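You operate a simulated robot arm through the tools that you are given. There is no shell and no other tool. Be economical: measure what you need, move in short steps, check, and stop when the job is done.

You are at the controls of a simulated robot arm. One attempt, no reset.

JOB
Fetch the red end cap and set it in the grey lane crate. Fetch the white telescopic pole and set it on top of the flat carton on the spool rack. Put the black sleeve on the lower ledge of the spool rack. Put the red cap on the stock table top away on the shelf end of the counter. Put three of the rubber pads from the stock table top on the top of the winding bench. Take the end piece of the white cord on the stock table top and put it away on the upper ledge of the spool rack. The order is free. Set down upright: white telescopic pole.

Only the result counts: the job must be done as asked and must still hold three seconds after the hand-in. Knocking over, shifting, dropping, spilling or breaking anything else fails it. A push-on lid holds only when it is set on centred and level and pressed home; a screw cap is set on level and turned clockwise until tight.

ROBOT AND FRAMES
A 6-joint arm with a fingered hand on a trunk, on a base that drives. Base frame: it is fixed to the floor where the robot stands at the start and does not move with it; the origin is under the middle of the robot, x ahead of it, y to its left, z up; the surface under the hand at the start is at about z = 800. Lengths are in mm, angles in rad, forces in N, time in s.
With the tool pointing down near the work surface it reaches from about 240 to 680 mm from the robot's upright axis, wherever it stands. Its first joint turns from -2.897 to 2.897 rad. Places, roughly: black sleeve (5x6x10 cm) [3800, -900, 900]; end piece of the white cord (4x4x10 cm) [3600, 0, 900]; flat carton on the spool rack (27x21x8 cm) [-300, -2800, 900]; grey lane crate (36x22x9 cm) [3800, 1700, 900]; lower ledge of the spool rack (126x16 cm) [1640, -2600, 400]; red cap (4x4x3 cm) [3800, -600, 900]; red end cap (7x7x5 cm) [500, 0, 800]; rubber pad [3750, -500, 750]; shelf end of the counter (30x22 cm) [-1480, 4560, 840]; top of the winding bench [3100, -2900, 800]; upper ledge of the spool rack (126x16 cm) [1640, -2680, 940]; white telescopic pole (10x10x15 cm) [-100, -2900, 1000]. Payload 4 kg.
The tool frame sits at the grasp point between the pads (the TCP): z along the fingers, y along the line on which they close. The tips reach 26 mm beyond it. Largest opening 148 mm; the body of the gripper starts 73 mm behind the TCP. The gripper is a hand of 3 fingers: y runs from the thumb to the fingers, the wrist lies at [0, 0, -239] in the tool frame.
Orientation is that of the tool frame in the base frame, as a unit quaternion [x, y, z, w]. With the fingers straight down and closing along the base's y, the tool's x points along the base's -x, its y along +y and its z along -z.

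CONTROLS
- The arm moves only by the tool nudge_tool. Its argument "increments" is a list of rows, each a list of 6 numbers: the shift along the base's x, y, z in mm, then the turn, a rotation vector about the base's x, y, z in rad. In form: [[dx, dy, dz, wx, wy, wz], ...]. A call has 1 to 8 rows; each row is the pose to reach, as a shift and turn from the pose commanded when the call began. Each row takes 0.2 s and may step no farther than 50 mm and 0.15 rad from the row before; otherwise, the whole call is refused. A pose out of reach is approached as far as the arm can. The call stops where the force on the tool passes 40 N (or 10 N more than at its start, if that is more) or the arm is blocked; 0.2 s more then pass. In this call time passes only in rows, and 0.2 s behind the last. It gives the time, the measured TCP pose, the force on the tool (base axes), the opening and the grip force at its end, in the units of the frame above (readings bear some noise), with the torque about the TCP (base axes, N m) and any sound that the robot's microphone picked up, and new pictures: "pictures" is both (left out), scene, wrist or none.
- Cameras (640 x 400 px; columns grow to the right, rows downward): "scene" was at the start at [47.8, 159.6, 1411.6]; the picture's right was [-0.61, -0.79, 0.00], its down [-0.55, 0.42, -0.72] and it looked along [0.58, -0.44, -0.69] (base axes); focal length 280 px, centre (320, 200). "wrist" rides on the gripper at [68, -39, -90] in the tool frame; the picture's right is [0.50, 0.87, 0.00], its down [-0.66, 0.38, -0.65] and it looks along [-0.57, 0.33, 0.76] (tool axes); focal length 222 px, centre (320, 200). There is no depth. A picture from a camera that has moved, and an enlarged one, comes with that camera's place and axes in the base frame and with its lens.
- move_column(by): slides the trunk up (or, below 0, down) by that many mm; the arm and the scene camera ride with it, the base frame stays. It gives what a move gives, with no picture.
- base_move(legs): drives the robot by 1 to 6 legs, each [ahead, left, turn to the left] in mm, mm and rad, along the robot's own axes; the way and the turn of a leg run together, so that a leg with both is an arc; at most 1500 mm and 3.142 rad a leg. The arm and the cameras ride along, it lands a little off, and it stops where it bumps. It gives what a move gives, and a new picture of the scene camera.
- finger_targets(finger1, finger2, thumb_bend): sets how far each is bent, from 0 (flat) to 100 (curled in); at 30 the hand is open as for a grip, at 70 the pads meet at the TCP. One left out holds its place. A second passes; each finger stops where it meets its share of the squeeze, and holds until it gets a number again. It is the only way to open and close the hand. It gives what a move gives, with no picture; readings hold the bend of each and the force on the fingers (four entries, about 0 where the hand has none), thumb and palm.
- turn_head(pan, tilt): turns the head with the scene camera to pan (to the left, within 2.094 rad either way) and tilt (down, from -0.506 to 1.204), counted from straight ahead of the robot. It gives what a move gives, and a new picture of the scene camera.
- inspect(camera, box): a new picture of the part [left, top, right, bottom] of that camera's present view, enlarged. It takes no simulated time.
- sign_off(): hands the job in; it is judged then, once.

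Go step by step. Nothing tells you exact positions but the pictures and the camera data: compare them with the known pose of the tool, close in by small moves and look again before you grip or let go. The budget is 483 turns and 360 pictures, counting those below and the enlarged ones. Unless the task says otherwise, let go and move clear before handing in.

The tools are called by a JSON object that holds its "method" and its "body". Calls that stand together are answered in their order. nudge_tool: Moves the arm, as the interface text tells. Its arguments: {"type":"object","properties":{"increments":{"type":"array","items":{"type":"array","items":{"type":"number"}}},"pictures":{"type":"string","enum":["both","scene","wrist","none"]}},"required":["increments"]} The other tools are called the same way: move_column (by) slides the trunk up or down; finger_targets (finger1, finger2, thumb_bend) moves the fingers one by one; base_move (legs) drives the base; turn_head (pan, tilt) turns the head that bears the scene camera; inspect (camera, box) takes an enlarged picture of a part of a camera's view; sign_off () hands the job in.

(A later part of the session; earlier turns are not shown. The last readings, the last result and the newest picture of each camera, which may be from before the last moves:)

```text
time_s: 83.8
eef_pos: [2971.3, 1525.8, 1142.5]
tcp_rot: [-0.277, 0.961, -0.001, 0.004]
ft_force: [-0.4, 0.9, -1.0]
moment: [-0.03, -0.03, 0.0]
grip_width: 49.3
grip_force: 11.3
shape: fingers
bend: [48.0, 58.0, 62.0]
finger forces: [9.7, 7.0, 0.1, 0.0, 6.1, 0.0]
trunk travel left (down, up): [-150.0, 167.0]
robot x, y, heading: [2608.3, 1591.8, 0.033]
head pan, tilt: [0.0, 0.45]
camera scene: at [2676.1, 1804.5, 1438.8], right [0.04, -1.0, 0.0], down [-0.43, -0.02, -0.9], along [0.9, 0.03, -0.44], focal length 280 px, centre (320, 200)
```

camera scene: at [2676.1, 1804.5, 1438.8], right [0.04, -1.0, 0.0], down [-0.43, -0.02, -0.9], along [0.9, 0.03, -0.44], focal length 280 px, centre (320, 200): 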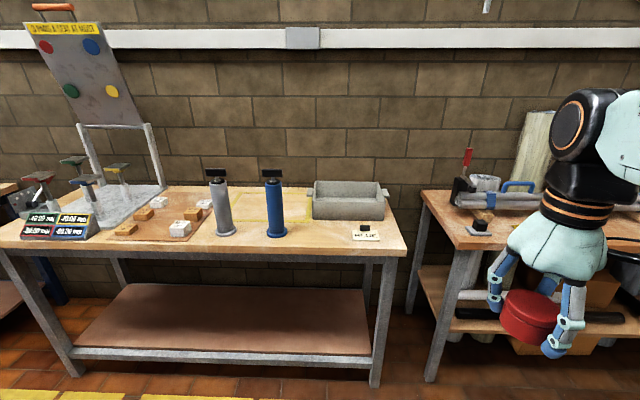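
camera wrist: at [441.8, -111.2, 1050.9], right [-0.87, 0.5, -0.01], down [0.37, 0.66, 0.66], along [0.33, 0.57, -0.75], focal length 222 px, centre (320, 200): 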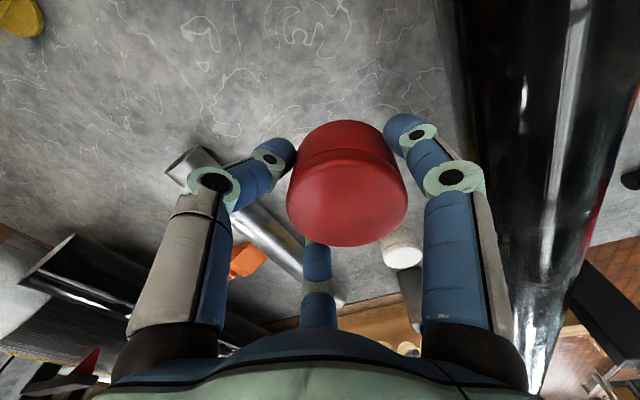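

The crate is at about (3770, 1710) on the lane bench. I'll move within reach.

{"method": "base_move", "body": {"legs": [[610, 80, -0.033]]}}

{"method": "turn_head", "body": {"pan": 0.0, "tilt": 0.7}}

```text
time_s: 87.3
eef_pos: [3578.2, 1598.4, 1141.1]
tcp_rot: [-0.254, 0.967, -0.001, 0.005]
ft_force: [-0.1, -0.2, -0.5]
moment: [0.01, -0.01, -0.04]
grip_width: 49.5
grip_force: 11.7
shape: fingers
bend: [48.0, 58.0, 62.0]
finger forces: [9.6, 7.0, 0.0, 0.1, 6.2, 0.0]
trunk travel left (down, up): [-150.0, 167.0]
robot x, y, heading: [3221.5, 1680.0, -0.014]
head pan, tilt: [0.0, 0.45]
camera scene: at [3297.4, 1890.0, 1438.8], right [-0.01, -1.0, 0.0], down [-0.44, 0.0, -0.9], along [0.9, -0.01, -0.44], focal length 280 px, centre (320, 200)
```

scene: 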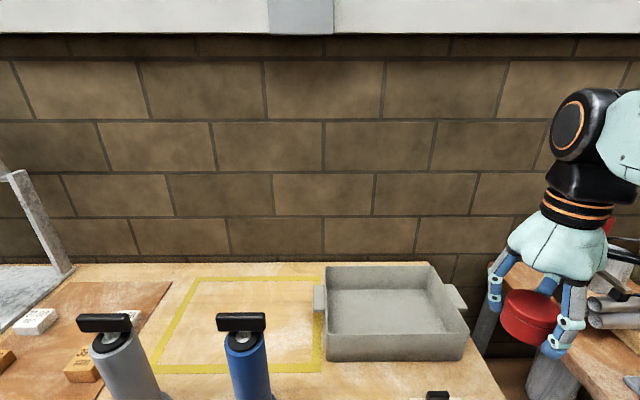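

```text
time_s: 88.0
eef_pos: [3577.7, 1599.9, 1141.4]
tcp_rot: [-0.255, 0.967, -0.002, 0.005]
ft_force: [-0.4, 0.0, -1.2]
moment: [0.0, 0.0, 0.0]
grip_width: 49.2
grip_force: 10.7
shape: fingers
bend: [48.0, 58.0, 62.0]
finger forces: [9.4, 6.9, 0.0, 0.0, 6.2, 0.0]
trunk travel left (down, up): [-150.0, 167.0]
robot x, y, heading: [3220.2, 1681.0, -0.009]
head pan, tilt: [0.0, 0.7]
camera scene: at [3290.0, 1890.0, 1416.7], right [-0.01, -1.0, 0.0], down [-0.64, 0.01, -0.77], along [0.77, -0.01, -0.64], focal length 280 px, centre (320, 200)
```

scene: 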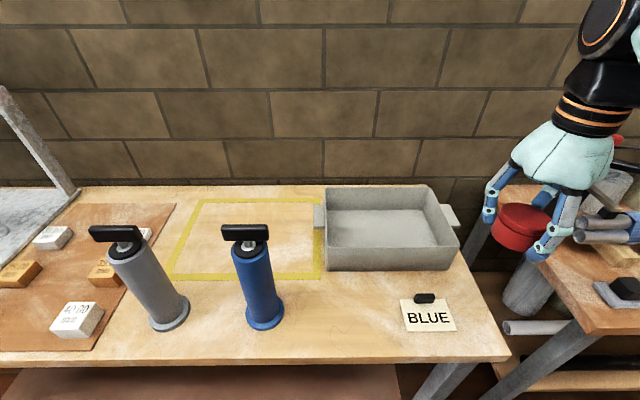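

I'll carry the cap over the middle of the crate, around (3800, 1705).

{"method": "nudge_tool", "body": {"increments": [[38, 18, 0, 0, 0, 0], [76, 36, 0, 0, 0, 0], [114, 54, 0, 0, 0, 0], [152, 72, 0, 0, 0, 0], [190, 90, 0, 0, 0, 0], [222, 105, -20, 0, 0, 0], [222, 105, -65, 0, 0, 0], [222, 105, -110, 0, 0, 0]], "pictures": "both"}}

```text
time_s: 89.8
eef_pos: [3799.7, 1700.2, 1031.7]
tcp_rot: [-0.255, 0.967, -0.002, 0.005]
ft_force: [0.3, 0.7, -0.5]
moment: [0.04, 0.02, -0.02]
grip_width: 49.4
grip_force: 11.4
shape: fingers
bend: [48.0, 58.0, 62.0]
finger forces: [9.4, 6.8, 0.1, 0.1, 6.2, 0.0]
trunk travel left (down, up): [-150.0, 167.0]
robot x, y, heading: [3222.0, 1679.9, -0.011]
head pan, tilt: [0.0, 0.7]
camera scene: at [3290.5, 1890.0, 1416.6], right [-0.01, -1.0, 0.0], down [-0.64, 0.01, -0.76], along [0.76, -0.01, -0.64], focal length 280 px, centre (320, 200)
camera wrist: at [3759.4, 1632.8, 1119.7], right [-0.86, 0.51, -0.01], down [0.38, 0.65, 0.66], along [0.34, 0.56, -0.75], focal length 222 px, centre (320, 200)
```

scene: 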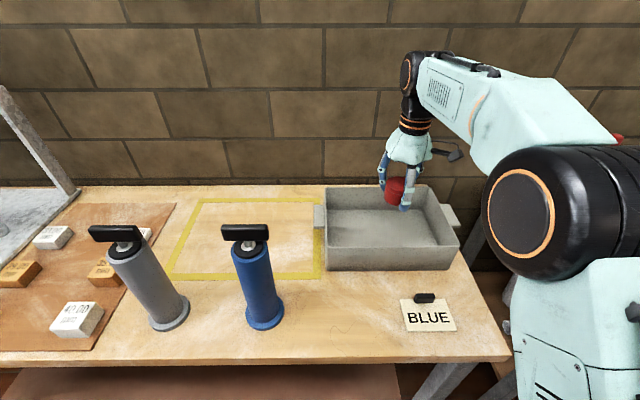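
wrist: 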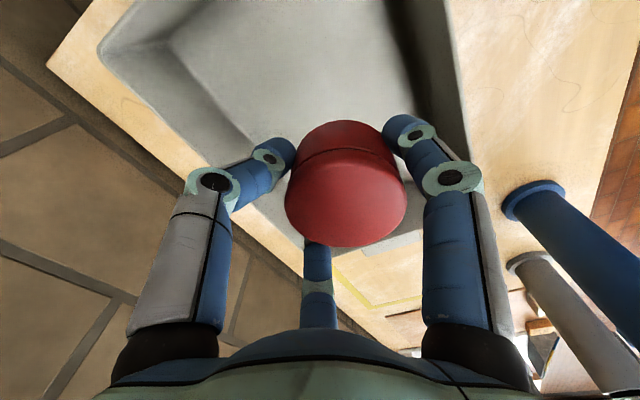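

The spot is inside the crate. I'll lower into it with a small shift toward the middle.

{"method": "nudge_tool", "body": {"increments": [[5, -15, -40, 0, 0, 0], [5, -20, -80, 0, 0, 0], [5, -20, -105, 0, 0, 0]], "pictures": "both"}}

```text
time_s: 90.6
eef_pos: [3802.8, 1685.0, 924.6]
tcp_rot: [-0.255, 0.967, -0.002, 0.005]
ft_force: [0.0, 0.0, -0.4]
moment: [0.01, 0.03, 0.02]
grip_width: 49.4
grip_force: 11.4
shape: fingers
bend: [48.0, 58.0, 62.0]
finger forces: [9.4, 6.8, 0.0, 0.1, 6.2, 0.0]
trunk travel left (down, up): [-150.0, 167.0]
robot x, y, heading: [3220.7, 1678.1, -0.009]
head pan, tilt: [0.0, 0.7]
camera scene: at [3290.3, 1890.0, 1416.6], right [-0.01, -1.0, 0.0], down [-0.64, 0.01, -0.76], along [0.76, -0.01, -0.64], focal length 280 px, centre (320, 200)
camera wrist: at [3763.5, 1615.7, 1013.3], right [-0.86, 0.51, -0.01], down [0.38, 0.65, 0.66], along [0.34, 0.56, -0.75], focal length 222 px, centre (320, 200)
```

scene: 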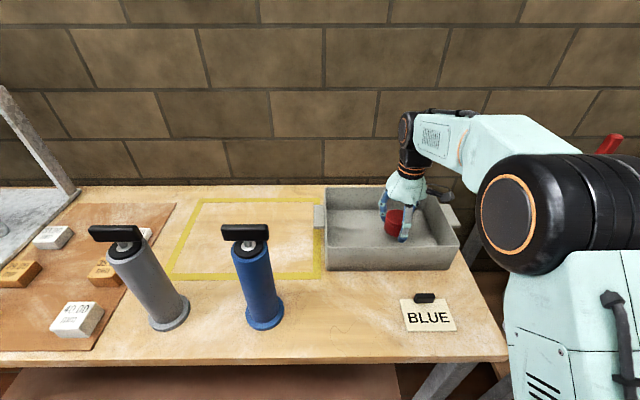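
wrist: 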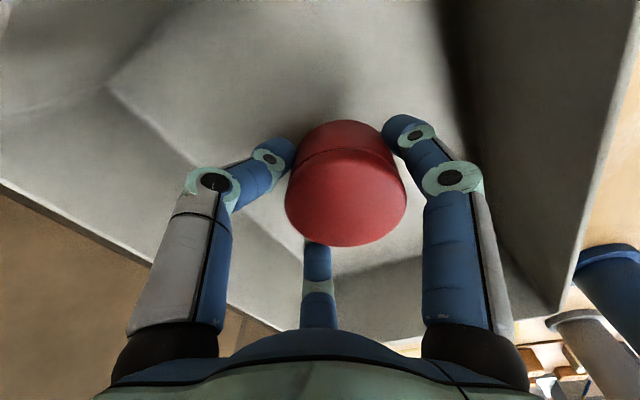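

{"method": "nudge_tool", "body": {"increments": [[0, 0, -8, 0, 0, 0], [0, 0, -14, 0, 0, 0], [0, 0, -20, 0, 0, 0]], "pictures": "wrist"}}

```text
time_s: 91.4
eef_pos: [3804.2, 1682.8, 907.4]
tcp_rot: [-0.254, 0.967, -0.001, 0.006]
ft_force: [0.6, 0.0, -0.6]
moment: [-0.05, 0.0, 0.0]
grip_width: 49.4
grip_force: 10.6
shape: fingers
bend: [48.0, 58.0, 62.0]
finger forces: [9.5, 6.8, 0.0, 0.0, 6.3, 0.0]
trunk travel left (down, up): [-150.0, 167.0]
robot x, y, heading: [3216.3, 1680.5, -0.016]
head pan, tilt: [0.0, 0.7]
camera wrist: at [3763.6, 1614.1, 995.1], right [-0.86, 0.51, -0.01], down [0.38, 0.65, 0.66], along [0.34, 0.56, -0.75], focal length 222 px, centre (320, 200)
```

wrist: 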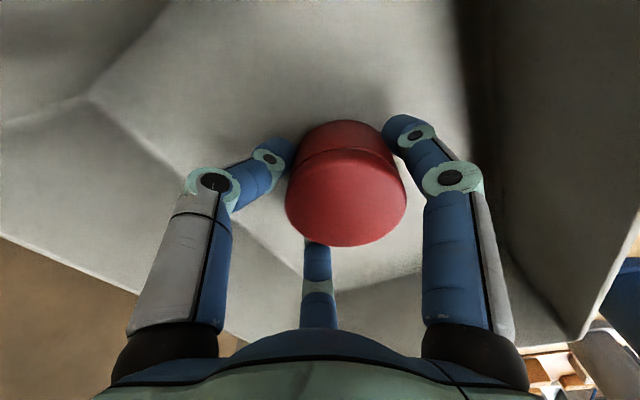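

{"method": "nudge_tool", "body": {"increments": [[0, 0, -5, 0, 0, 0], [0, 0, -9, 0, 0, 0], [0, 0, -13, 0, 0, 0], [0, 0, -17, 0, 0, 0]], "pictures": "wrist"}}

```text
time_s: 92.4
eef_pos: [3804.2, 1684.1, 890.6]
tcp_rot: [-0.255, 0.967, -0.002, 0.006]
ft_force: [0.4, 0.5, -0.2]
moment: [0.02, 0.02, 0.01]
grip_width: 49.4
grip_force: 11.2
shape: fingers
bend: [48.0, 58.0, 62.0]
finger forces: [9.4, 6.9, 0.0, 0.0, 6.3, 0.0]
trunk travel left (down, up): [-150.0, 167.0]
robot x, y, heading: [3223.2, 1681.3, -0.011]
head pan, tilt: [0.0, 0.7]
camera wrist: at [3763.8, 1615.8, 979.0], right [-0.86, 0.51, -0.01], down [0.38, 0.65, 0.66], along [0.34, 0.56, -0.75], focal length 222 px, centre (320, 200)
```

wrist: 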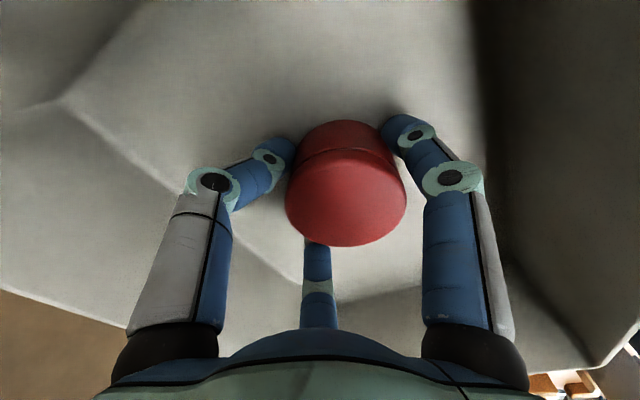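

{"method": "nudge_tool", "body": {"increments": [[0, 0, -5, 0, 0, 0], [0, 0, -9, 0, 0, 0], [0, 0, -13, 0, 0, 0], [0, 0, -17, 0, 0, 0], [0, 0, -21, 0, 0, 0]], "pictures": "wrist"}}

```text
time_s: 93.1
eef_pos: [3805.3, 1682.8, 889.2]
tcp_rot: [-0.255, 0.967, -0.002, 0.009]
ft_force: [-4.1, 0.9, 19.3]
moment: [0.03, 1.22, -0.03]
grip_width: 49.9
grip_force: 18.8
shape: fingers
bend: [47.0, 58.0, 62.0]
finger forces: [25.8, 6.1, 0.1, 0.0, 4.9, 0.0]
trunk travel left (down, up): [-150.0, 167.0]
robot x, y, heading: [3221.4, 1683.3, -0.009]
head pan, tilt: [0.0, 0.7]
stopped in row 3: the force on the tool passed its limit at 44 N (the readings are from after the stop); the commanded pose is now the measured one
camera wrist: at [3764.2, 1615.1, 976.6], right [-0.86, 0.51, -0.02], down [0.37, 0.65, 0.66], along [0.35, 0.56, -0.75], focal length 222 px, centre (320, 200)
```

wrist: 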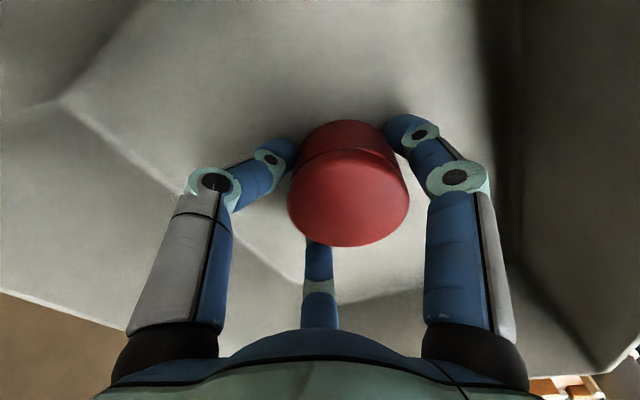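

The cap has touched the crate floor. I'll open gently and lift off.

{"method": "finger_targets", "body": {"finger1": 41, "finger2": 50, "thumb_bend": 52}}

{"method": "finger_targets", "body": {"finger1": 38, "finger2": 38, "thumb_bend": 38}}

{"method": "nudge_tool", "body": {"increments": [[0, 0, 30, 0, 0, 0], [0, 0, 75, 0, 0, 0], [0, 0, 120, 0, 0, 0], [0, 0, 165, 0, 0, 0], [0, 0, 210, 0, 0, 0]], "pictures": "both"}}

```text
time_s: 94.1
eef_pos: [3805.9, 1683.2, 886.4]
tcp_rot: [-0.254, 0.967, -0.003, 0.011]
ft_force: [7.1, 0.1, 30.9]
moment: [0.12, 1.17, 0.0]
grip_width: 64.4
grip_force: 15.2
shape: fingers
bend: [44.0, 50.0, 52.0]
finger forces: [27.8, 3.2, 0.1, 0.0, 0.4, 0.0]
trunk travel left (down, up): [-150.0, 167.0]
robot x, y, heading: [3221.5, 1680.0, -0.013]
head pan, tilt: [0.0, 0.7]
```

```text
time_s: 95.1
eef_pos: [3804.9, 1683.4, 886.5]
tcp_rot: [-0.255, 0.967, -0.003, 0.008]
ft_force: [5.6, 0.3, 26.5]
moment: [0.0, 1.23, 0.0]
grip_width: 87.8
grip_force: 13.6
shape: fingers
bend: [42.0, 38.0, 38.0]
finger forces: [26.8, 0.1, 0.0, 0.0, 0.0, 0.1]
trunk travel left (down, up): [-150.0, 167.0]
robot x, y, heading: [3216.9, 1680.4, -0.009]
head pan, tilt: [0.0, 0.7]
```

```text
time_s: 96.3
eef_pos: [3804.4, 1679.8, 1097.8]
tcp_rot: [-0.255, 0.967, -0.002, 0.008]
ft_force: [0.6, 0.5, 0.4]
moment: [0.02, 0.01, -0.02]
grip_width: 100.9
grip_force: 0.1
shape: fingers
bend: [38.0, 38.0, 38.0]
finger forces: [0.1, 0.0, 0.1, 0.1, 0.1, 0.0]
trunk travel left (down, up): [-150.0, 167.0]
robot x, y, heading: [3221.1, 1681.3, -0.013]
head pan, tilt: [0.0, 0.7]
camera scene: at [3290.3, 1890.0, 1416.6], right [-0.01, -1.0, 0.0], down [-0.64, 0.01, -0.76], along [0.76, -0.01, -0.64], focal length 280 px, centre (320, 200)
camera wrist: at [3763.6, 1611.7, 1186.3], right [-0.86, 0.51, -0.01], down [0.37, 0.65, 0.66], along [0.34, 0.56, -0.75], focal length 222 px, centre (320, 200)
```

scene: 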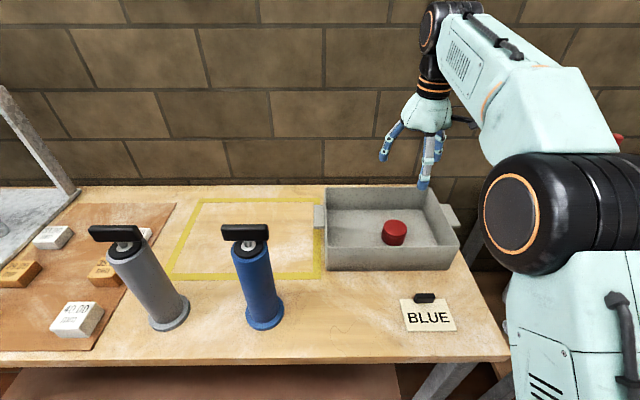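
wrist: 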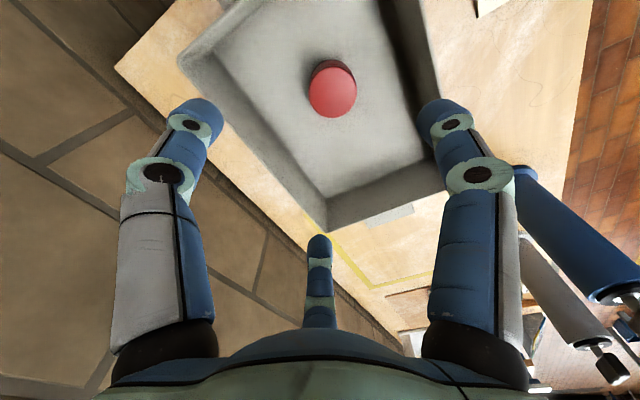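

The red end cap is set in the crate. Next is the cord's end piece, which also clears the way; I'll retract the hand and slide right to stand in front of it.

{"method": "nudge_tool", "body": {"increments": [[-45, -5, 15, 0, 0, 0], [-90, -10, 30, 0, 0, 0], [-135, -15, 40, 0, 0, 0], [-180, -20, 50, 0, 0, 0], [-225, -25, 50, 0, 0, 0], [-270, -30, 50, 0, 0, 0]], "pictures": "none"}}

{"method": "base_move", "body": {"legs": [[-150, 0, 0.012], [0, -1000, 0], [0, -480, 0]]}}

{"method": "turn_head", "body": {"pan": 0.0, "tilt": 0.75}}

```text
time_s: 97.7
eef_pos: [3532.8, 1656.3, 1145.1]
tcp_rot: [-0.256, 0.967, -0.002, 0.01]
ft_force: [0.0, 0.5, 0.1]
moment: [-0.02, 0.01, 0.0]
grip_width: 101.5
grip_force: 0.1
shape: fingers
bend: [38.0, 38.0, 38.0]
finger forces: [0.1, 0.1, 0.0, 0.1, 0.0, 0.0]
trunk travel left (down, up): [-150.0, 167.0]
robot x, y, heading: [3220.7, 1677.0, -0.014]
head pan, tilt: [0.0, 0.7]
```

```text
time_s: 112.3
eef_pos: [3379.3, 145.5, 1145.4]
tcp_rot: [-0.247, 0.969, -0.002, 0.008]
ft_force: [0.7, -0.7, 0.3]
moment: [0.03, 0.02, 0.0]
grip_width: 101.1
grip_force: 0.1
shape: fingers
bend: [38.0, 38.0, 38.0]
finger forces: [0.0, 0.0, 0.1, 0.0, 0.0, 0.0]
trunk travel left (down, up): [-150.0, 167.0]
robot x, y, heading: [3061.3, 177.1, -0.025]
head pan, tilt: [0.0, 0.7]
camera scene: at [3137.1, 384.6, 1416.6], right [-0.03, -1.0, 0.0], down [-0.64, 0.02, -0.76], along [0.76, -0.02, -0.64], focal length 280 px, centre (320, 200)
```

scene: 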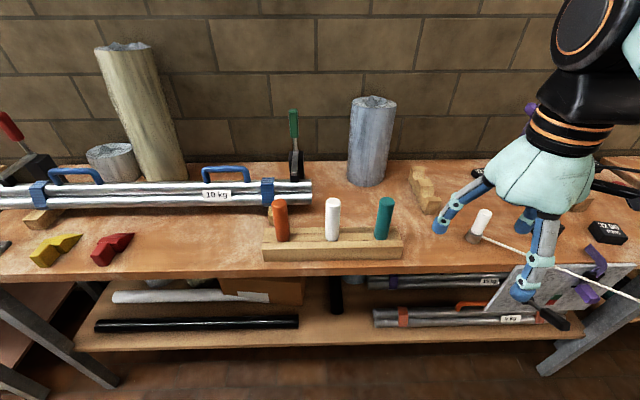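

```text
time_s: 112.9
eef_pos: [3379.0, 146.3, 1145.2]
tcp_rot: [-0.248, 0.969, -0.003, 0.008]
ft_force: [-0.1, -0.4, 0.1]
moment: [-0.02, -0.01, 0.02]
grip_width: 101.4
grip_force: 0.2
shape: fingers
bend: [38.0, 38.0, 38.0]
finger forces: [0.1, 0.0, 0.1, 0.0, 0.1, 0.1]
trunk travel left (down, up): [-150.0, 167.0]
robot x, y, heading: [3063.3, 176.6, -0.023]
head pan, tilt: [0.0, 0.75]
camera scene: at [3135.0, 384.8, 1412.4], right [-0.03, -1.0, 0.0], down [-0.68, 0.02, -0.73], along [0.73, -0.02, -0.68], focal length 280 px, centre (320, 200)
```

scene: 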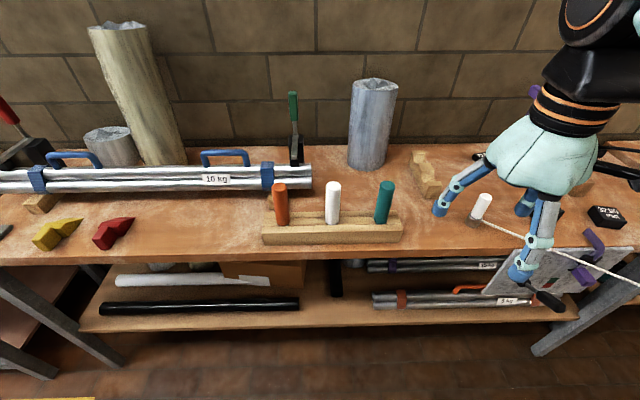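

{"method": "base_move", "body": {"legs": [[40, -140, 0.02]]}}

{"method": "turn_head", "body": {"pan": -0.25, "tilt": 0.75}}

{"method": "inspect", "body": {"camera": "scene", "box": [330, 120, 530, 245]}}

```text
time_s: 114.8
eef_pos: [3417.0, 12.5, 1146.7]
tcp_rot: [-0.255, 0.967, -0.003, 0.008]
ft_force: [-0.3, -1.4, 0.3]
moment: [-0.01, 0.01, -0.01]
grip_width: 101.4
grip_force: 0.1
shape: fingers
bend: [38.0, 38.0, 38.0]
finger forces: [0.0, 0.0, 0.1, 0.1, 0.1, 0.0]
trunk travel left (down, up): [-150.0, 167.0]
robot x, y, heading: [3097.2, 41.6, -0.012]
head pan, tilt: [0.0, 0.75]
camera scene: at [3170.1, 248.1, 1412.4], right [-0.01, -1.0, 0.0], down [-0.68, 0.01, -0.73], along [0.73, -0.01, -0.68], focal length 280 px, centre (320, 200)
```

scene: 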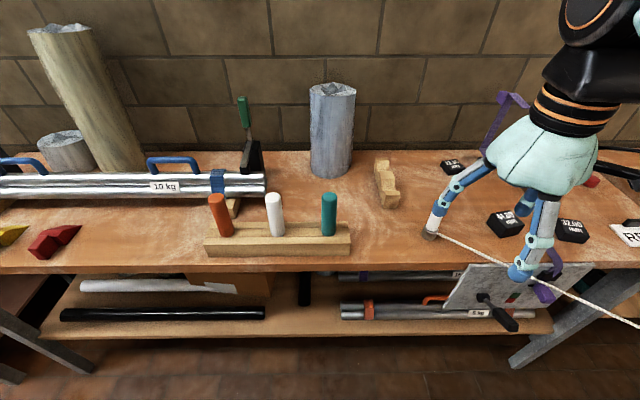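

```text
time_s: 115.5
eef_pos: [3416.0, 14.0, 1146.5]
tcp_rot: [-0.254, 0.967, -0.003, 0.008]
ft_force: [0.6, -0.1, -0.4]
moment: [0.0, 0.03, -0.03]
grip_width: 101.4
grip_force: 0.1
shape: fingers
bend: [38.0, 38.0, 38.0]
finger forces: [0.0, 0.0, 0.0, 0.1, 0.0, 0.1]
trunk travel left (down, up): [-150.0, 167.0]
robot x, y, heading: [3097.6, 44.2, -0.017]
head pan, tilt: [-0.25, 0.75]
camera scene: at [3167.2, 228.1, 1412.4], right [-0.26, -0.97, 0.0], down [-0.66, 0.18, -0.73], along [0.71, -0.19, -0.68], focal length 280 px, centre (320, 200)
```

scene: 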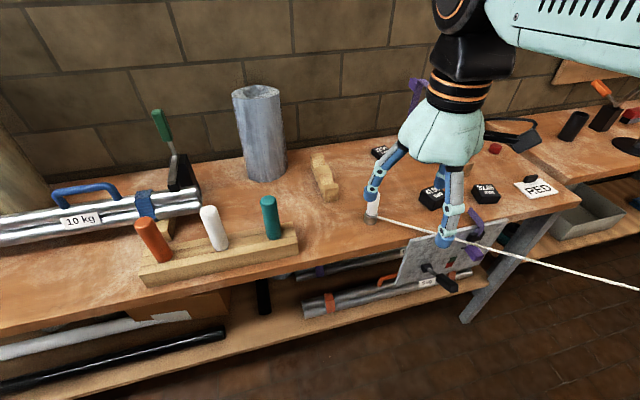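

```text
3.20 times, centred on (430, 182) of scene
camera zoom: at [3167.2, 228.1, 1412.4], right [-0.26, -0.97, 0.0], down [-0.66, 0.18, -0.73], along [0.71, -0.19, -0.68], focal length 895 px, centre (-32, 256)
```

zoom: 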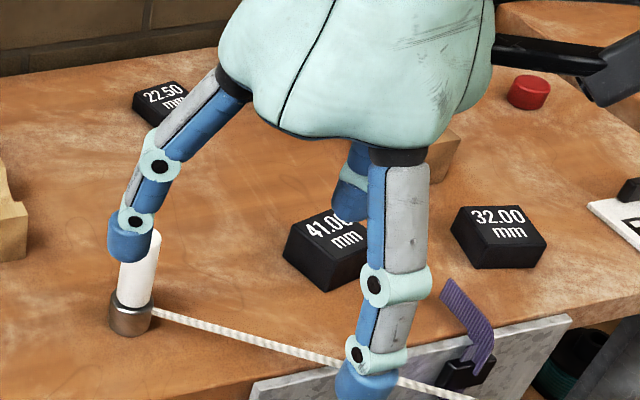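

The end piece stands at about (3648, -56), with the cord leaving it low towards the rack, between two of the fingers at the current yaw. I'll move above it.

{"method": "nudge_tool", "body": {"increments": [[45, -14, 0, 0, 0, 0], [90, -28, 0, 0, 0, 0], [135, -42, 0, 0, 0, 0], [180, -56, 0, 0, 0, 0], [220, -66, -20, 0, 0, 0], [232, -70, -60, 0, 0, 0]], "pictures": "both"}}

```text
time_s: 116.9
eef_pos: [3648.5, -57.8, 1088.3]
tcp_rot: [-0.255, 0.967, -0.003, 0.006]
ft_force: [0.5, 0.9, -0.1]
moment: [-0.04, 0.04, -0.04]
grip_width: 101.1
grip_force: 0.0
shape: fingers
bend: [38.0, 38.0, 38.0]
finger forces: [0.1, 0.0, 0.0, 0.0, 0.0, 0.1]
trunk travel left (down, up): [-150.0, 167.0]
robot x, y, heading: [3102.4, 36.4, -0.015]
head pan, tilt: [-0.25, 0.75]
camera scene: at [3167.2, 228.0, 1412.4], right [-0.26, -0.97, 0.0], down [-0.66, 0.18, -0.73], along [0.71, -0.19, -0.68], focal length 280 px, centre (320, 200)
camera wrist: at [3606.7, -127.4, 1175.8], right [-0.86, 0.51, -0.01], down [0.37, 0.65, 0.66], along [0.34, 0.56, -0.75], focal length 222 px, centre (320, 200)
```

scene: 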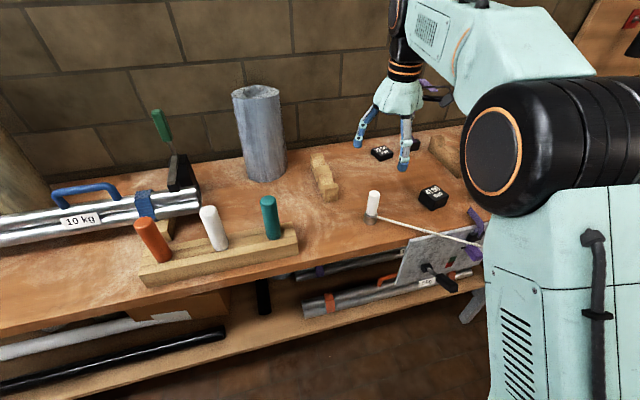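
wrist: 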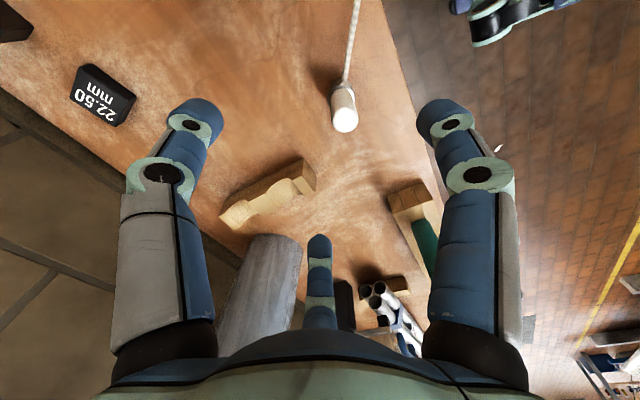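

The end piece is really at about (3635, -38). I'll centre over it and go down.

{"method": "nudge_tool", "body": {"increments": [[-13, 20, -30, 0, 0, 0], [-13, 20, -75, 0, 0, 0]], "pictures": "wrist"}}

```text
time_s: 117.5
eef_pos: [3637.6, -39.9, 1008.8]
tcp_rot: [-0.255, 0.967, -0.002, 0.007]
ft_force: [0.6, -0.3, -0.4]
moment: [-0.01, 0.0, -0.03]
grip_width: 101.3
grip_force: 0.0
shape: fingers
bend: [38.0, 38.0, 38.0]
finger forces: [0.1, 0.0, 0.1, 0.0, 0.0, 0.1]
trunk travel left (down, up): [-150.0, 167.0]
robot x, y, heading: [3102.1, 37.8, -0.012]
head pan, tilt: [-0.25, 0.75]
camera wrist: at [3597.3, -108.8, 1097.0], right [-0.86, 0.51, -0.01], down [0.37, 0.65, 0.66], along [0.34, 0.56, -0.75], focal length 222 px, centre (320, 200)
```

wrist: 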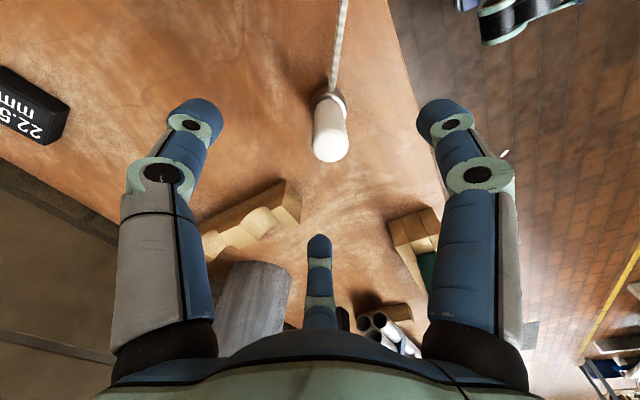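

{"method": "nudge_tool", "body": {"increments": [[-4, 3, -30, 0, 0, 0], [-4, 3, -60, 0, 0, 0]], "pictures": "wrist"}}

```text
time_s: 118.1
eef_pos: [3632.1, -34.4, 950.6]
tcp_rot: [-0.255, 0.967, -0.003, 0.007]
ft_force: [1.0, -0.6, -0.1]
moment: [-0.01, 0.06, -0.02]
grip_width: 101.3
grip_force: 0.0
shape: fingers
bend: [38.0, 38.0, 38.0]
finger forces: [0.1, 0.1, 0.0, 0.0, 0.0, 0.0]
trunk travel left (down, up): [-150.0, 167.0]
robot x, y, heading: [3100.5, 39.1, -0.013]
head pan, tilt: [-0.25, 0.75]
camera wrist: at [3591.5, -103.8, 1038.7], right [-0.86, 0.51, -0.01], down [0.37, 0.65, 0.66], along [0.34, 0.56, -0.75], focal length 222 px, centre (320, 200)
```

wrist: 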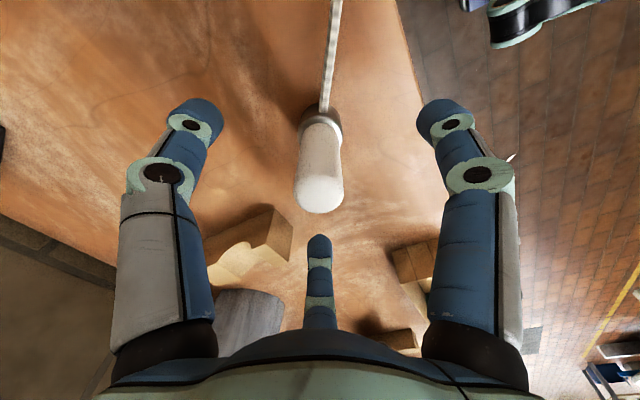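

Centred. I'll lower about 35 mm and close on the white barrel.

{"method": "nudge_tool", "body": {"increments": [[0, 0, -20, 0, 0, 0], [0, 0, -36, 0, 0, 0]], "pictures": "none"}}

{"method": "finger_targets", "body": {"finger1": 56, "finger2": 56, "thumb_bend": 56}}

{"method": "inspect", "body": {"camera": "wrist", "box": [0, 0, 640, 400]}}

```text
time_s: 118.7
eef_pos: [3632.9, -35.1, 915.8]
tcp_rot: [-0.254, 0.967, -0.003, 0.008]
ft_force: [-0.3, -0.4, 0.8]
moment: [-0.01, -0.01, -0.01]
grip_width: 101.4
grip_force: 0.0
shape: fingers
bend: [38.0, 38.0, 38.0]
finger forces: [0.2, 0.0, 0.0, 0.1, 0.0, 0.0]
trunk travel left (down, up): [-150.0, 167.0]
robot x, y, heading: [3101.6, 37.6, -0.014]
head pan, tilt: [-0.25, 0.75]
```

```text
time_s: 119.7
eef_pos: [3633.2, -37.5, 915.8]
tcp_rot: [-0.254, 0.967, -0.003, 0.008]
ft_force: [0.0, -1.5, 0.7]
moment: [0.05, 0.03, 0.03]
grip_width: 42.8
grip_force: 0.1
shape: fingers
bend: [56.0, 56.0, 56.0]
finger forces: [0.0, 0.0, 0.1, 0.1, 0.0, 0.0]
trunk travel left (down, up): [-150.0, 167.0]
robot x, y, heading: [3100.5, 41.0, -0.007]
head pan, tilt: [-0.25, 0.75]
```

```text
1.00 times, centred on (320, 200) of wrist (not enlarged: the box is as wide or as high as the picture)
camera zoom: at [3591.7, -104.4, 1003.8], right [-0.86, 0.51, -0.01], down [0.37, 0.65, 0.66], along [0.34, 0.56, -0.75], focal length 222 px, centre (320, 200)
```

zoom: 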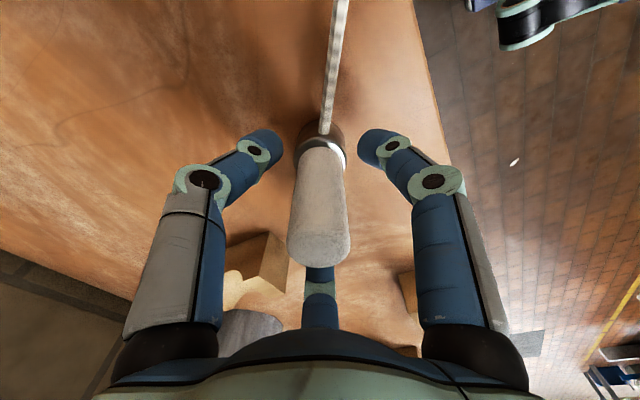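

{"method": "finger_targets", "body": {"finger1": 68, "finger2": 68, "thumb_bend": 68}}

{"method": "nudge_tool", "body": {"increments": [[0, 0, 15, 0, 0, 0], [0, 0, 40, 0, 0, 0]], "pictures": "both"}}

```text
time_s: 120.7
eef_pos: [3631.4, -36.0, 914.7]
tcp_rot: [-0.255, 0.967, -0.002, 0.008]
ft_force: [-0.3, -0.3, -1.1]
moment: [-0.02, 0.03, 0.02]
grip_width: 18.4
grip_force: 6.8
shape: fingers
bend: [63.0, 63.0, 65.0]
finger forces: [4.0, 3.9, 0.1, 0.1, 4.9, 0.0]
trunk travel left (down, up): [-150.0, 167.0]
robot x, y, heading: [3104.6, 39.1, -0.009]
head pan, tilt: [-0.25, 0.75]
```

```text
time_s: 121.3
eef_pos: [3633.7, -36.2, 955.1]
tcp_rot: [-0.254, 0.967, -0.002, 0.007]
ft_force: [-0.7, 0.0, -2.4]
moment: [-0.02, 0.0, 0.01]
grip_width: 18.5
grip_force: 6.3
shape: fingers
bend: [63.0, 63.0, 65.0]
finger forces: [4.0, 4.0, 0.0, 0.0, 4.6, 0.0]
trunk travel left (down, up): [-150.0, 167.0]
robot x, y, heading: [3102.1, 38.1, -0.013]
head pan, tilt: [-0.25, 0.75]
camera scene: at [3167.1, 228.1, 1412.4], right [-0.26, -0.97, 0.0], down [-0.66, 0.18, -0.73], along [0.71, -0.19, -0.68], focal length 280 px, centre (320, 200)
camera wrist: at [3592.8, -103.5, 1043.4], right [-0.86, 0.51, -0.01], down [0.37, 0.65, 0.66], along [0.34, 0.56, -0.75], focal length 222 px, centre (320, 200)
```

scene: 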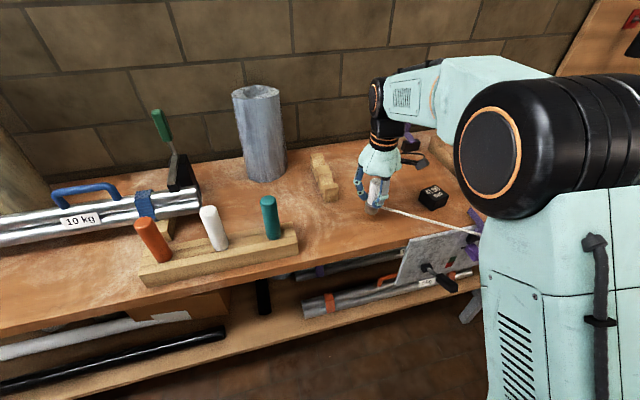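
wrist: 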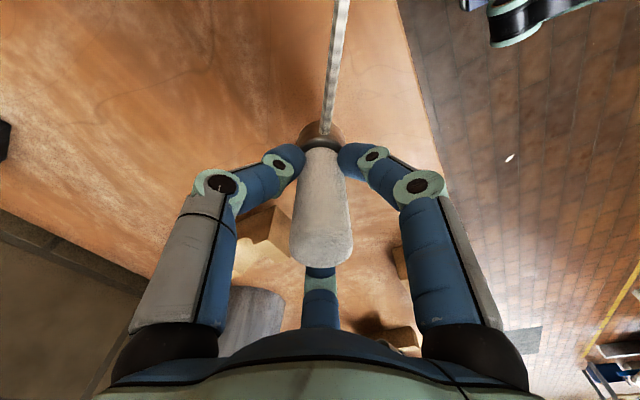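

The end piece is in hand with the cord attached. I'll lift, retract, and turn the robot to face the spool rack.

{"method": "nudge_tool", "body": {"increments": [[0, 0, 45, 0, 0, 0], [-30, 5, 80, 0, 0, 0], [-70, 10, 110, 0, 0, 0], [-110, 15, 135, 0, 0, 0], [-150, 15, 145, 0, 0, 0], [-190, 15, 145, 0, 0, 0]], "pictures": "scene"}}

{"method": "base_move", "body": {"legs": [[-100, 0, 0], [0, 0, -0.8]]}}

{"method": "turn_head", "body": {"pan": 0.0, "tilt": 0.5}}

```text
refused: row 3 steps farther than a row can; nothing moved
```

```text
time_s: 124.6
eef_pos: [3310.6, -397.1, 954.6]
tcp_rot: [0.149, 0.989, -0.006, 0.006]
ft_force: [0.2, 0.7, -2.6]
moment: [-0.01, 0.0, 0.01]
grip_width: 18.5
grip_force: 6.0
shape: fingers
bend: [63.0, 63.0, 65.0]
finger forces: [3.8, 3.9, 0.0, 0.0, 4.5, 0.0]
trunk travel left (down, up): [-150.0, 167.0]
robot x, y, heading: [2997.0, 40.8, -0.82]
head pan, tilt: [-0.25, 0.75]
camera scene: at [3182.4, 123.2, 1412.4], right [-0.88, -0.48, 0.0], down [-0.32, 0.6, -0.73], along [0.35, -0.64, -0.68], focal length 280 px, centre (320, 200)
```

scene: 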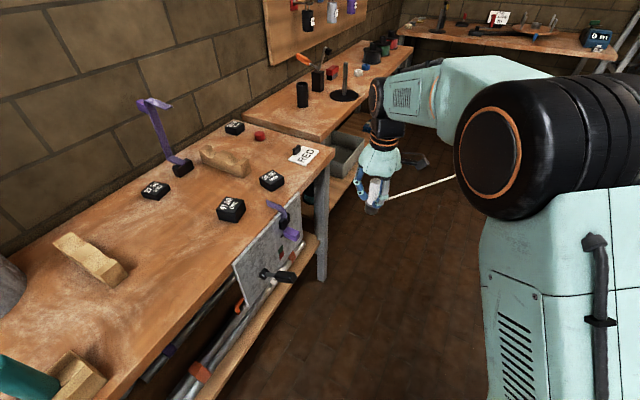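

```text
time_s: 125.4
eef_pos: [3310.7, -397.4, 953.8]
tcp_rot: [0.149, 0.989, -0.006, 0.006]
ft_force: [0.6, 0.9, -2.3]
moment: [-0.01, -0.02, 0.01]
grip_width: 18.2
grip_force: 6.4
shape: fingers
bend: [63.0, 63.0, 65.0]
finger forces: [3.8, 3.9, 0.0, 0.0, 4.7, 0.0]
trunk travel left (down, up): [-150.0, 167.0]
robot x, y, heading: [2999.5, 42.7, -0.826]
head pan, tilt: [0.0, 0.499]
camera scene: at [3204.6, 129.1, 1434.3], right [-0.73, -0.68, 0.0], down [-0.33, 0.35, -0.88], along [0.6, -0.65, -0.48], focal length 280 px, centre (320, 200)
```

scene: 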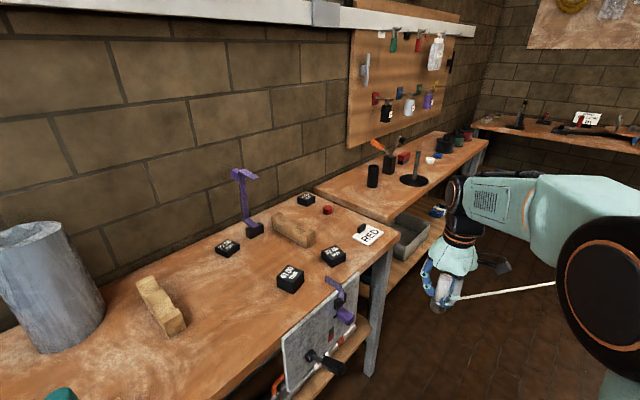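

The lift was refused, but the swing didn't disturb anything visible. Now I'll raise and retract before going on.

{"method": "nudge_tool", "body": {"increments": [[0, 0, 45, 0, 0, 0], [-15, 15, 85, 0, 0, 0], [-40, 40, 115, 0, 0, 0], [-65, 65, 140, 0, 0, 0], [-90, 90, 150, 0, 0, 0], [-115, 115, 150, 0, 0, 0]], "pictures": "none"}}

```text
time_s: 126.8
eef_pos: [3194.2, -281.8, 1101.8]
tcp_rot: [0.148, 0.989, -0.005, 0.006]
ft_force: [-0.6, -0.6, -1.3]
moment: [0.0, -0.01, -0.01]
grip_width: 18.3
grip_force: 6.1
shape: fingers
bend: [63.0, 63.0, 65.0]
finger forces: [4.0, 3.8, 0.1, 0.1, 4.8, 0.1]
trunk travel left (down, up): [-150.0, 167.0]
robot x, y, heading: [3002.6, 43.3, -0.821]
head pan, tilt: [0.0, 0.499]
```

{"method": "base_move", "body": {"legs": [[0, 0, -0.75], [750, -100, 0]]}}

{"method": "turn_head", "body": {"pan": -0.5, "tilt": 0.4}}

```text
time_s: 132.9
eef_pos: [2812.1, -1074.1, 1102.6]
tcp_rot: [0.505, 0.863, -0.007, 0.004]
ft_force: [0.8, 0.1, -2.7]
moment: [-0.01, 0.01, 0.01]
grip_width: 18.4
grip_force: 6.2
shape: fingers
bend: [63.0, 63.0, 65.0]
finger forces: [3.8, 3.9, 0.1, 0.0, 4.7, 0.1]
trunk travel left (down, up): [-150.0, 167.0]
robot x, y, heading: [2896.0, -705.1, -1.585]
head pan, tilt: [0.0, 0.499]
camera scene: at [3102.5, -781.4, 1434.3], right [-1.0, 0.01, 0.0], down [0.01, 0.48, -0.88], along [-0.01, -0.88, -0.48], focal length 280 px, centre (320, 200)
```

scene: 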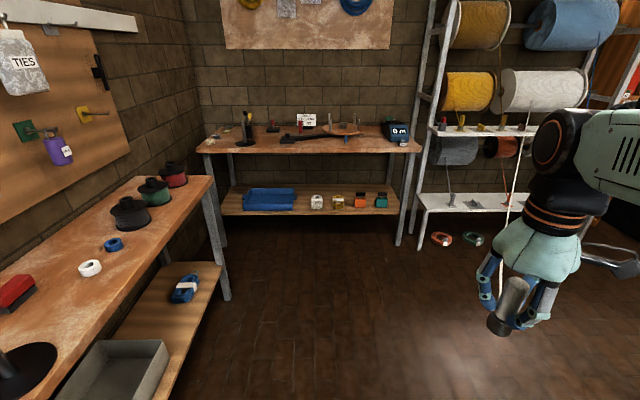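

```text
time_s: 133.8
eef_pos: [2812.8, -1072.6, 1102.3]
tcp_rot: [0.505, 0.863, -0.007, 0.003]
ft_force: [0.8, -0.6, -2.7]
moment: [-0.02, 0.01, 0.01]
grip_width: 18.4
grip_force: 6.4
shape: fingers
bend: [63.0, 63.0, 65.0]
finger forces: [3.7, 3.8, 0.1, 0.0, 4.8, 0.0]
trunk travel left (down, up): [-150.0, 167.0]
robot x, y, heading: [2890.9, -706.4, -1.584]
head pan, tilt: [-0.499, 0.4]
camera scene: at [3058.4, -770.8, 1443.5], right [-0.87, 0.49, 0.0], down [0.19, 0.34, -0.92], along [-0.45, -0.8, -0.39], focal length 280 px, centre (320, 200)
```

scene: 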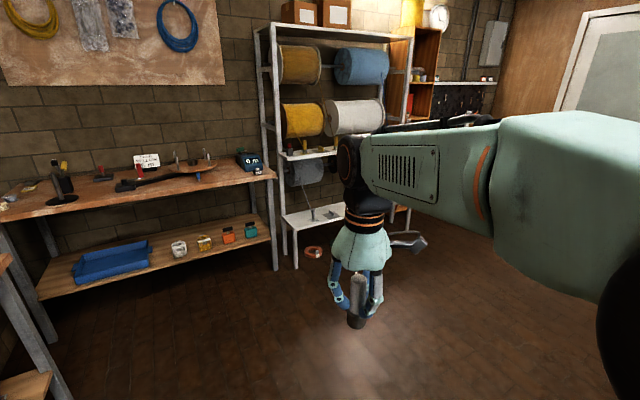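

Now I'll approach the rack front diagonally.

{"method": "base_move", "body": {"legs": [[700, -570, 0], [620, -570, 0.014]]}}

{"method": "turn_head", "body": {"pan": 0.0, "tilt": 0.5}}

```text
time_s: 144.5
eef_pos: [1628.9, -2383.8, 1101.7]
tcp_rot: [0.512, 0.859, -0.008, 0.004]
ft_force: [-0.4, 0.4, -1.6]
moment: [-0.04, 0.0, 0.0]
grip_width: 18.4
grip_force: 6.5
shape: fingers
bend: [63.0, 63.0, 65.0]
finger forces: [3.9, 3.8, 0.0, 0.1, 4.8, 0.1]
trunk travel left (down, up): [-150.0, 167.0]
robot x, y, heading: [1714.3, -2019.1, -1.598]
head pan, tilt: [-0.499, 0.4]
camera scene: at [1880.1, -2085.7, 1443.5], right [-0.86, 0.5, 0.0], down [0.2, 0.34, -0.92], along [-0.46, -0.8, -0.39], focal length 280 px, centre (320, 200)
```

scene: 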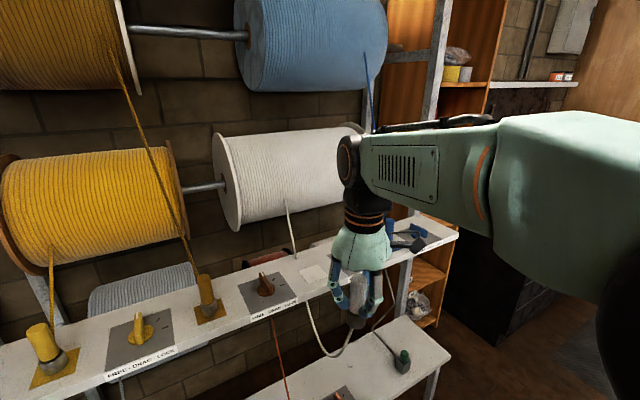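

```text
time_s: 145.4
eef_pos: [1628.4, -2384.4, 1102.0]
tcp_rot: [0.511, 0.859, -0.007, 0.004]
ft_force: [0.4, 1.0, -1.9]
moment: [-0.01, -0.02, 0.01]
grip_width: 18.2
grip_force: 6.4
shape: fingers
bend: [63.0, 63.0, 65.0]
finger forces: [3.8, 3.8, 0.0, 0.1, 4.6, 0.0]
trunk travel left (down, up): [-150.0, 167.0]
robot x, y, heading: [1719.6, -2016.9, -1.598]
head pan, tilt: [0.0, 0.499]
camera scene: at [1924.2, -2096.4, 1434.3], right [-1.0, 0.03, 0.0], down [0.01, 0.48, -0.88], along [-0.03, -0.88, -0.48], focal length 280 px, centre (320, 200)
```

scene: 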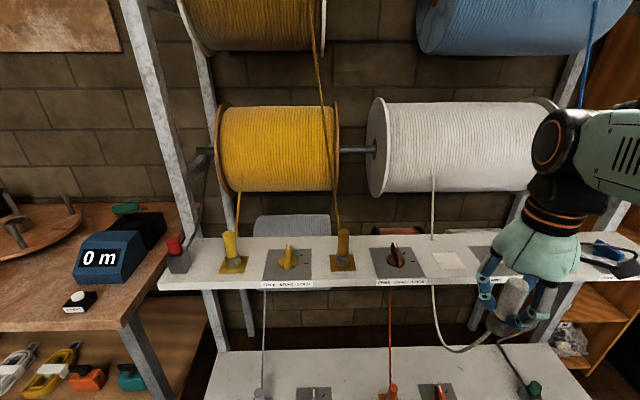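

There is an empty white pad on the upper ledge at about (1567, -2656, 940), matching the yellow ends on their own pads. I'll get a bit closer and then bring the end piece over it.

{"method": "base_move", "body": {"legs": [[70, -60, 0.02]]}}

{"method": "turn_head", "body": {"pan": -0.2, "tilt": 0.75}}

```text
time_s: 146.6
eef_pos: [1576.6, -2455.1, 1101.3]
tcp_rot: [0.503, 0.864, -0.007, 0.004]
ft_force: [-0.1, -0.2, -2.1]
moment: [0.02, -0.01, 0.01]
grip_width: 18.2
grip_force: 5.8
shape: fingers
bend: [63.0, 63.0, 65.0]
finger forces: [3.8, 3.8, 0.0, 0.0, 4.7, 0.0]
trunk travel left (down, up): [-150.0, 167.0]
robot x, y, heading: [1656.5, -2086.1, -1.576]
head pan, tilt: [0.0, 0.499]
camera scene: at [1865.5, -2161.3, 1434.4], right [-1.0, 0.01, 0.0], down [0.0, 0.48, -0.88], along [-0.01, -0.88, -0.48], focal length 280 px, centre (320, 200)
```

scene: 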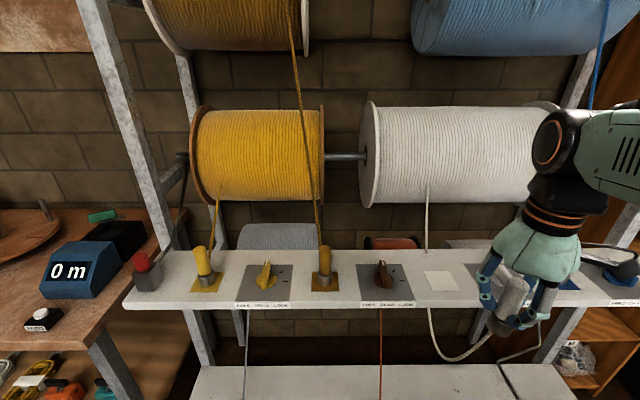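

```text
time_s: 147.3
eef_pos: [1577.1, -2455.1, 1101.8]
tcp_rot: [0.503, 0.865, -0.007, 0.005]
ft_force: [1.1, -1.0, -0.8]
moment: [0.0, -0.04, 0.01]
grip_width: 18.2
grip_force: 6.3
shape: fingers
bend: [63.0, 63.0, 65.0]
finger forces: [3.8, 3.8, 0.0, 0.0, 4.7, 0.0]
trunk travel left (down, up): [-150.0, 167.0]
robot x, y, heading: [1654.6, -2086.6, -1.58]
head pan, tilt: [-0.201, 0.75]
camera scene: at [1849.7, -2150.7, 1412.4], right [-0.98, 0.21, 0.0], down [0.14, 0.67, -0.73], along [-0.15, -0.72, -0.68], focal length 280 px, centre (320, 200)
```

scene: 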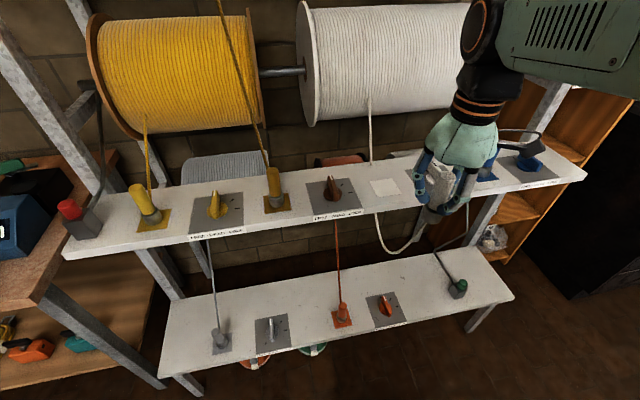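

I'll carry the piece over the white pad at (1569, -2662).

{"method": "nudge_tool", "body": {"increments": [[0, -45, 0, 0.016, 0, 0], [-4, -90, 0, 0.016, 0, 0], [-6, -135, 0, 0.016, 0, 0], [-8, -175, 0, 0.016, 0, 0], [-8, -207, -15, 0.016, 0, 0], [-8, -207, -50, 0.016, 0, 0]], "pictures": "both"}}

```text
time_s: 148.8
eef_pos: [1568.2, -2664.1, 1050.7]
tcp_rot: [0.502, 0.865, 0.0, -0.001]
ft_force: [-0.5, -0.3, -1.6]
moment: [-0.01, 0.0, -0.01]
grip_width: 18.2
grip_force: 6.1
shape: fingers
bend: [63.0, 63.0, 65.0]
finger forces: [3.7, 3.7, 0.0, 0.0, 4.8, 0.1]
trunk travel left (down, up): [-150.0, 167.0]
robot x, y, heading: [1654.3, -2089.2, -1.58]
head pan, tilt: [-0.201, 0.75]
camera scene: at [1849.7, -2150.3, 1412.4], right [-0.98, 0.21, 0.0], down [0.14, 0.67, -0.73], along [-0.15, -0.72, -0.68], focal length 280 px, centre (320, 200)
camera wrist: at [1501.5, -2626.0, 1140.8], right [0.51, 0.86, 0.0], down [0.65, -0.38, 0.65], along [0.56, -0.33, -0.76], focal length 222 px, centre (320, 200)
```

scene: 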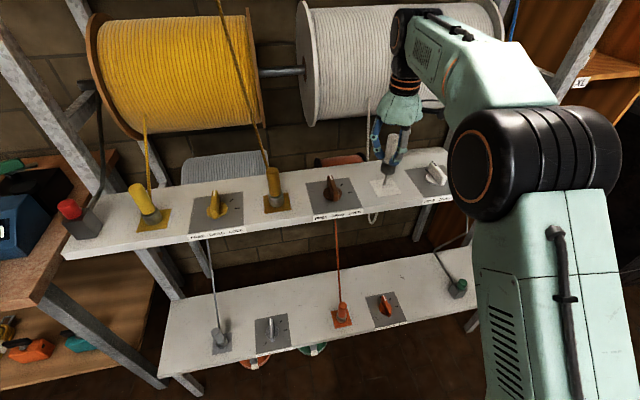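
wrist: 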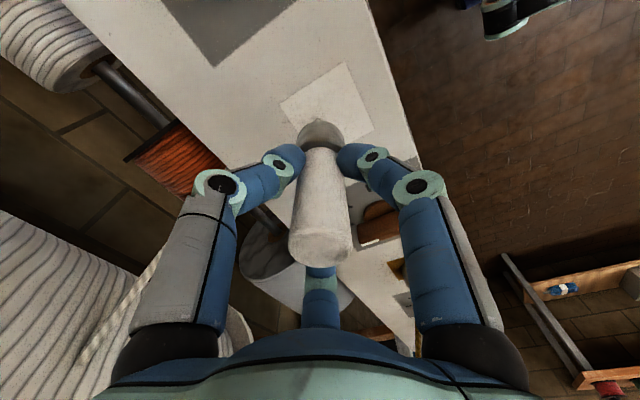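

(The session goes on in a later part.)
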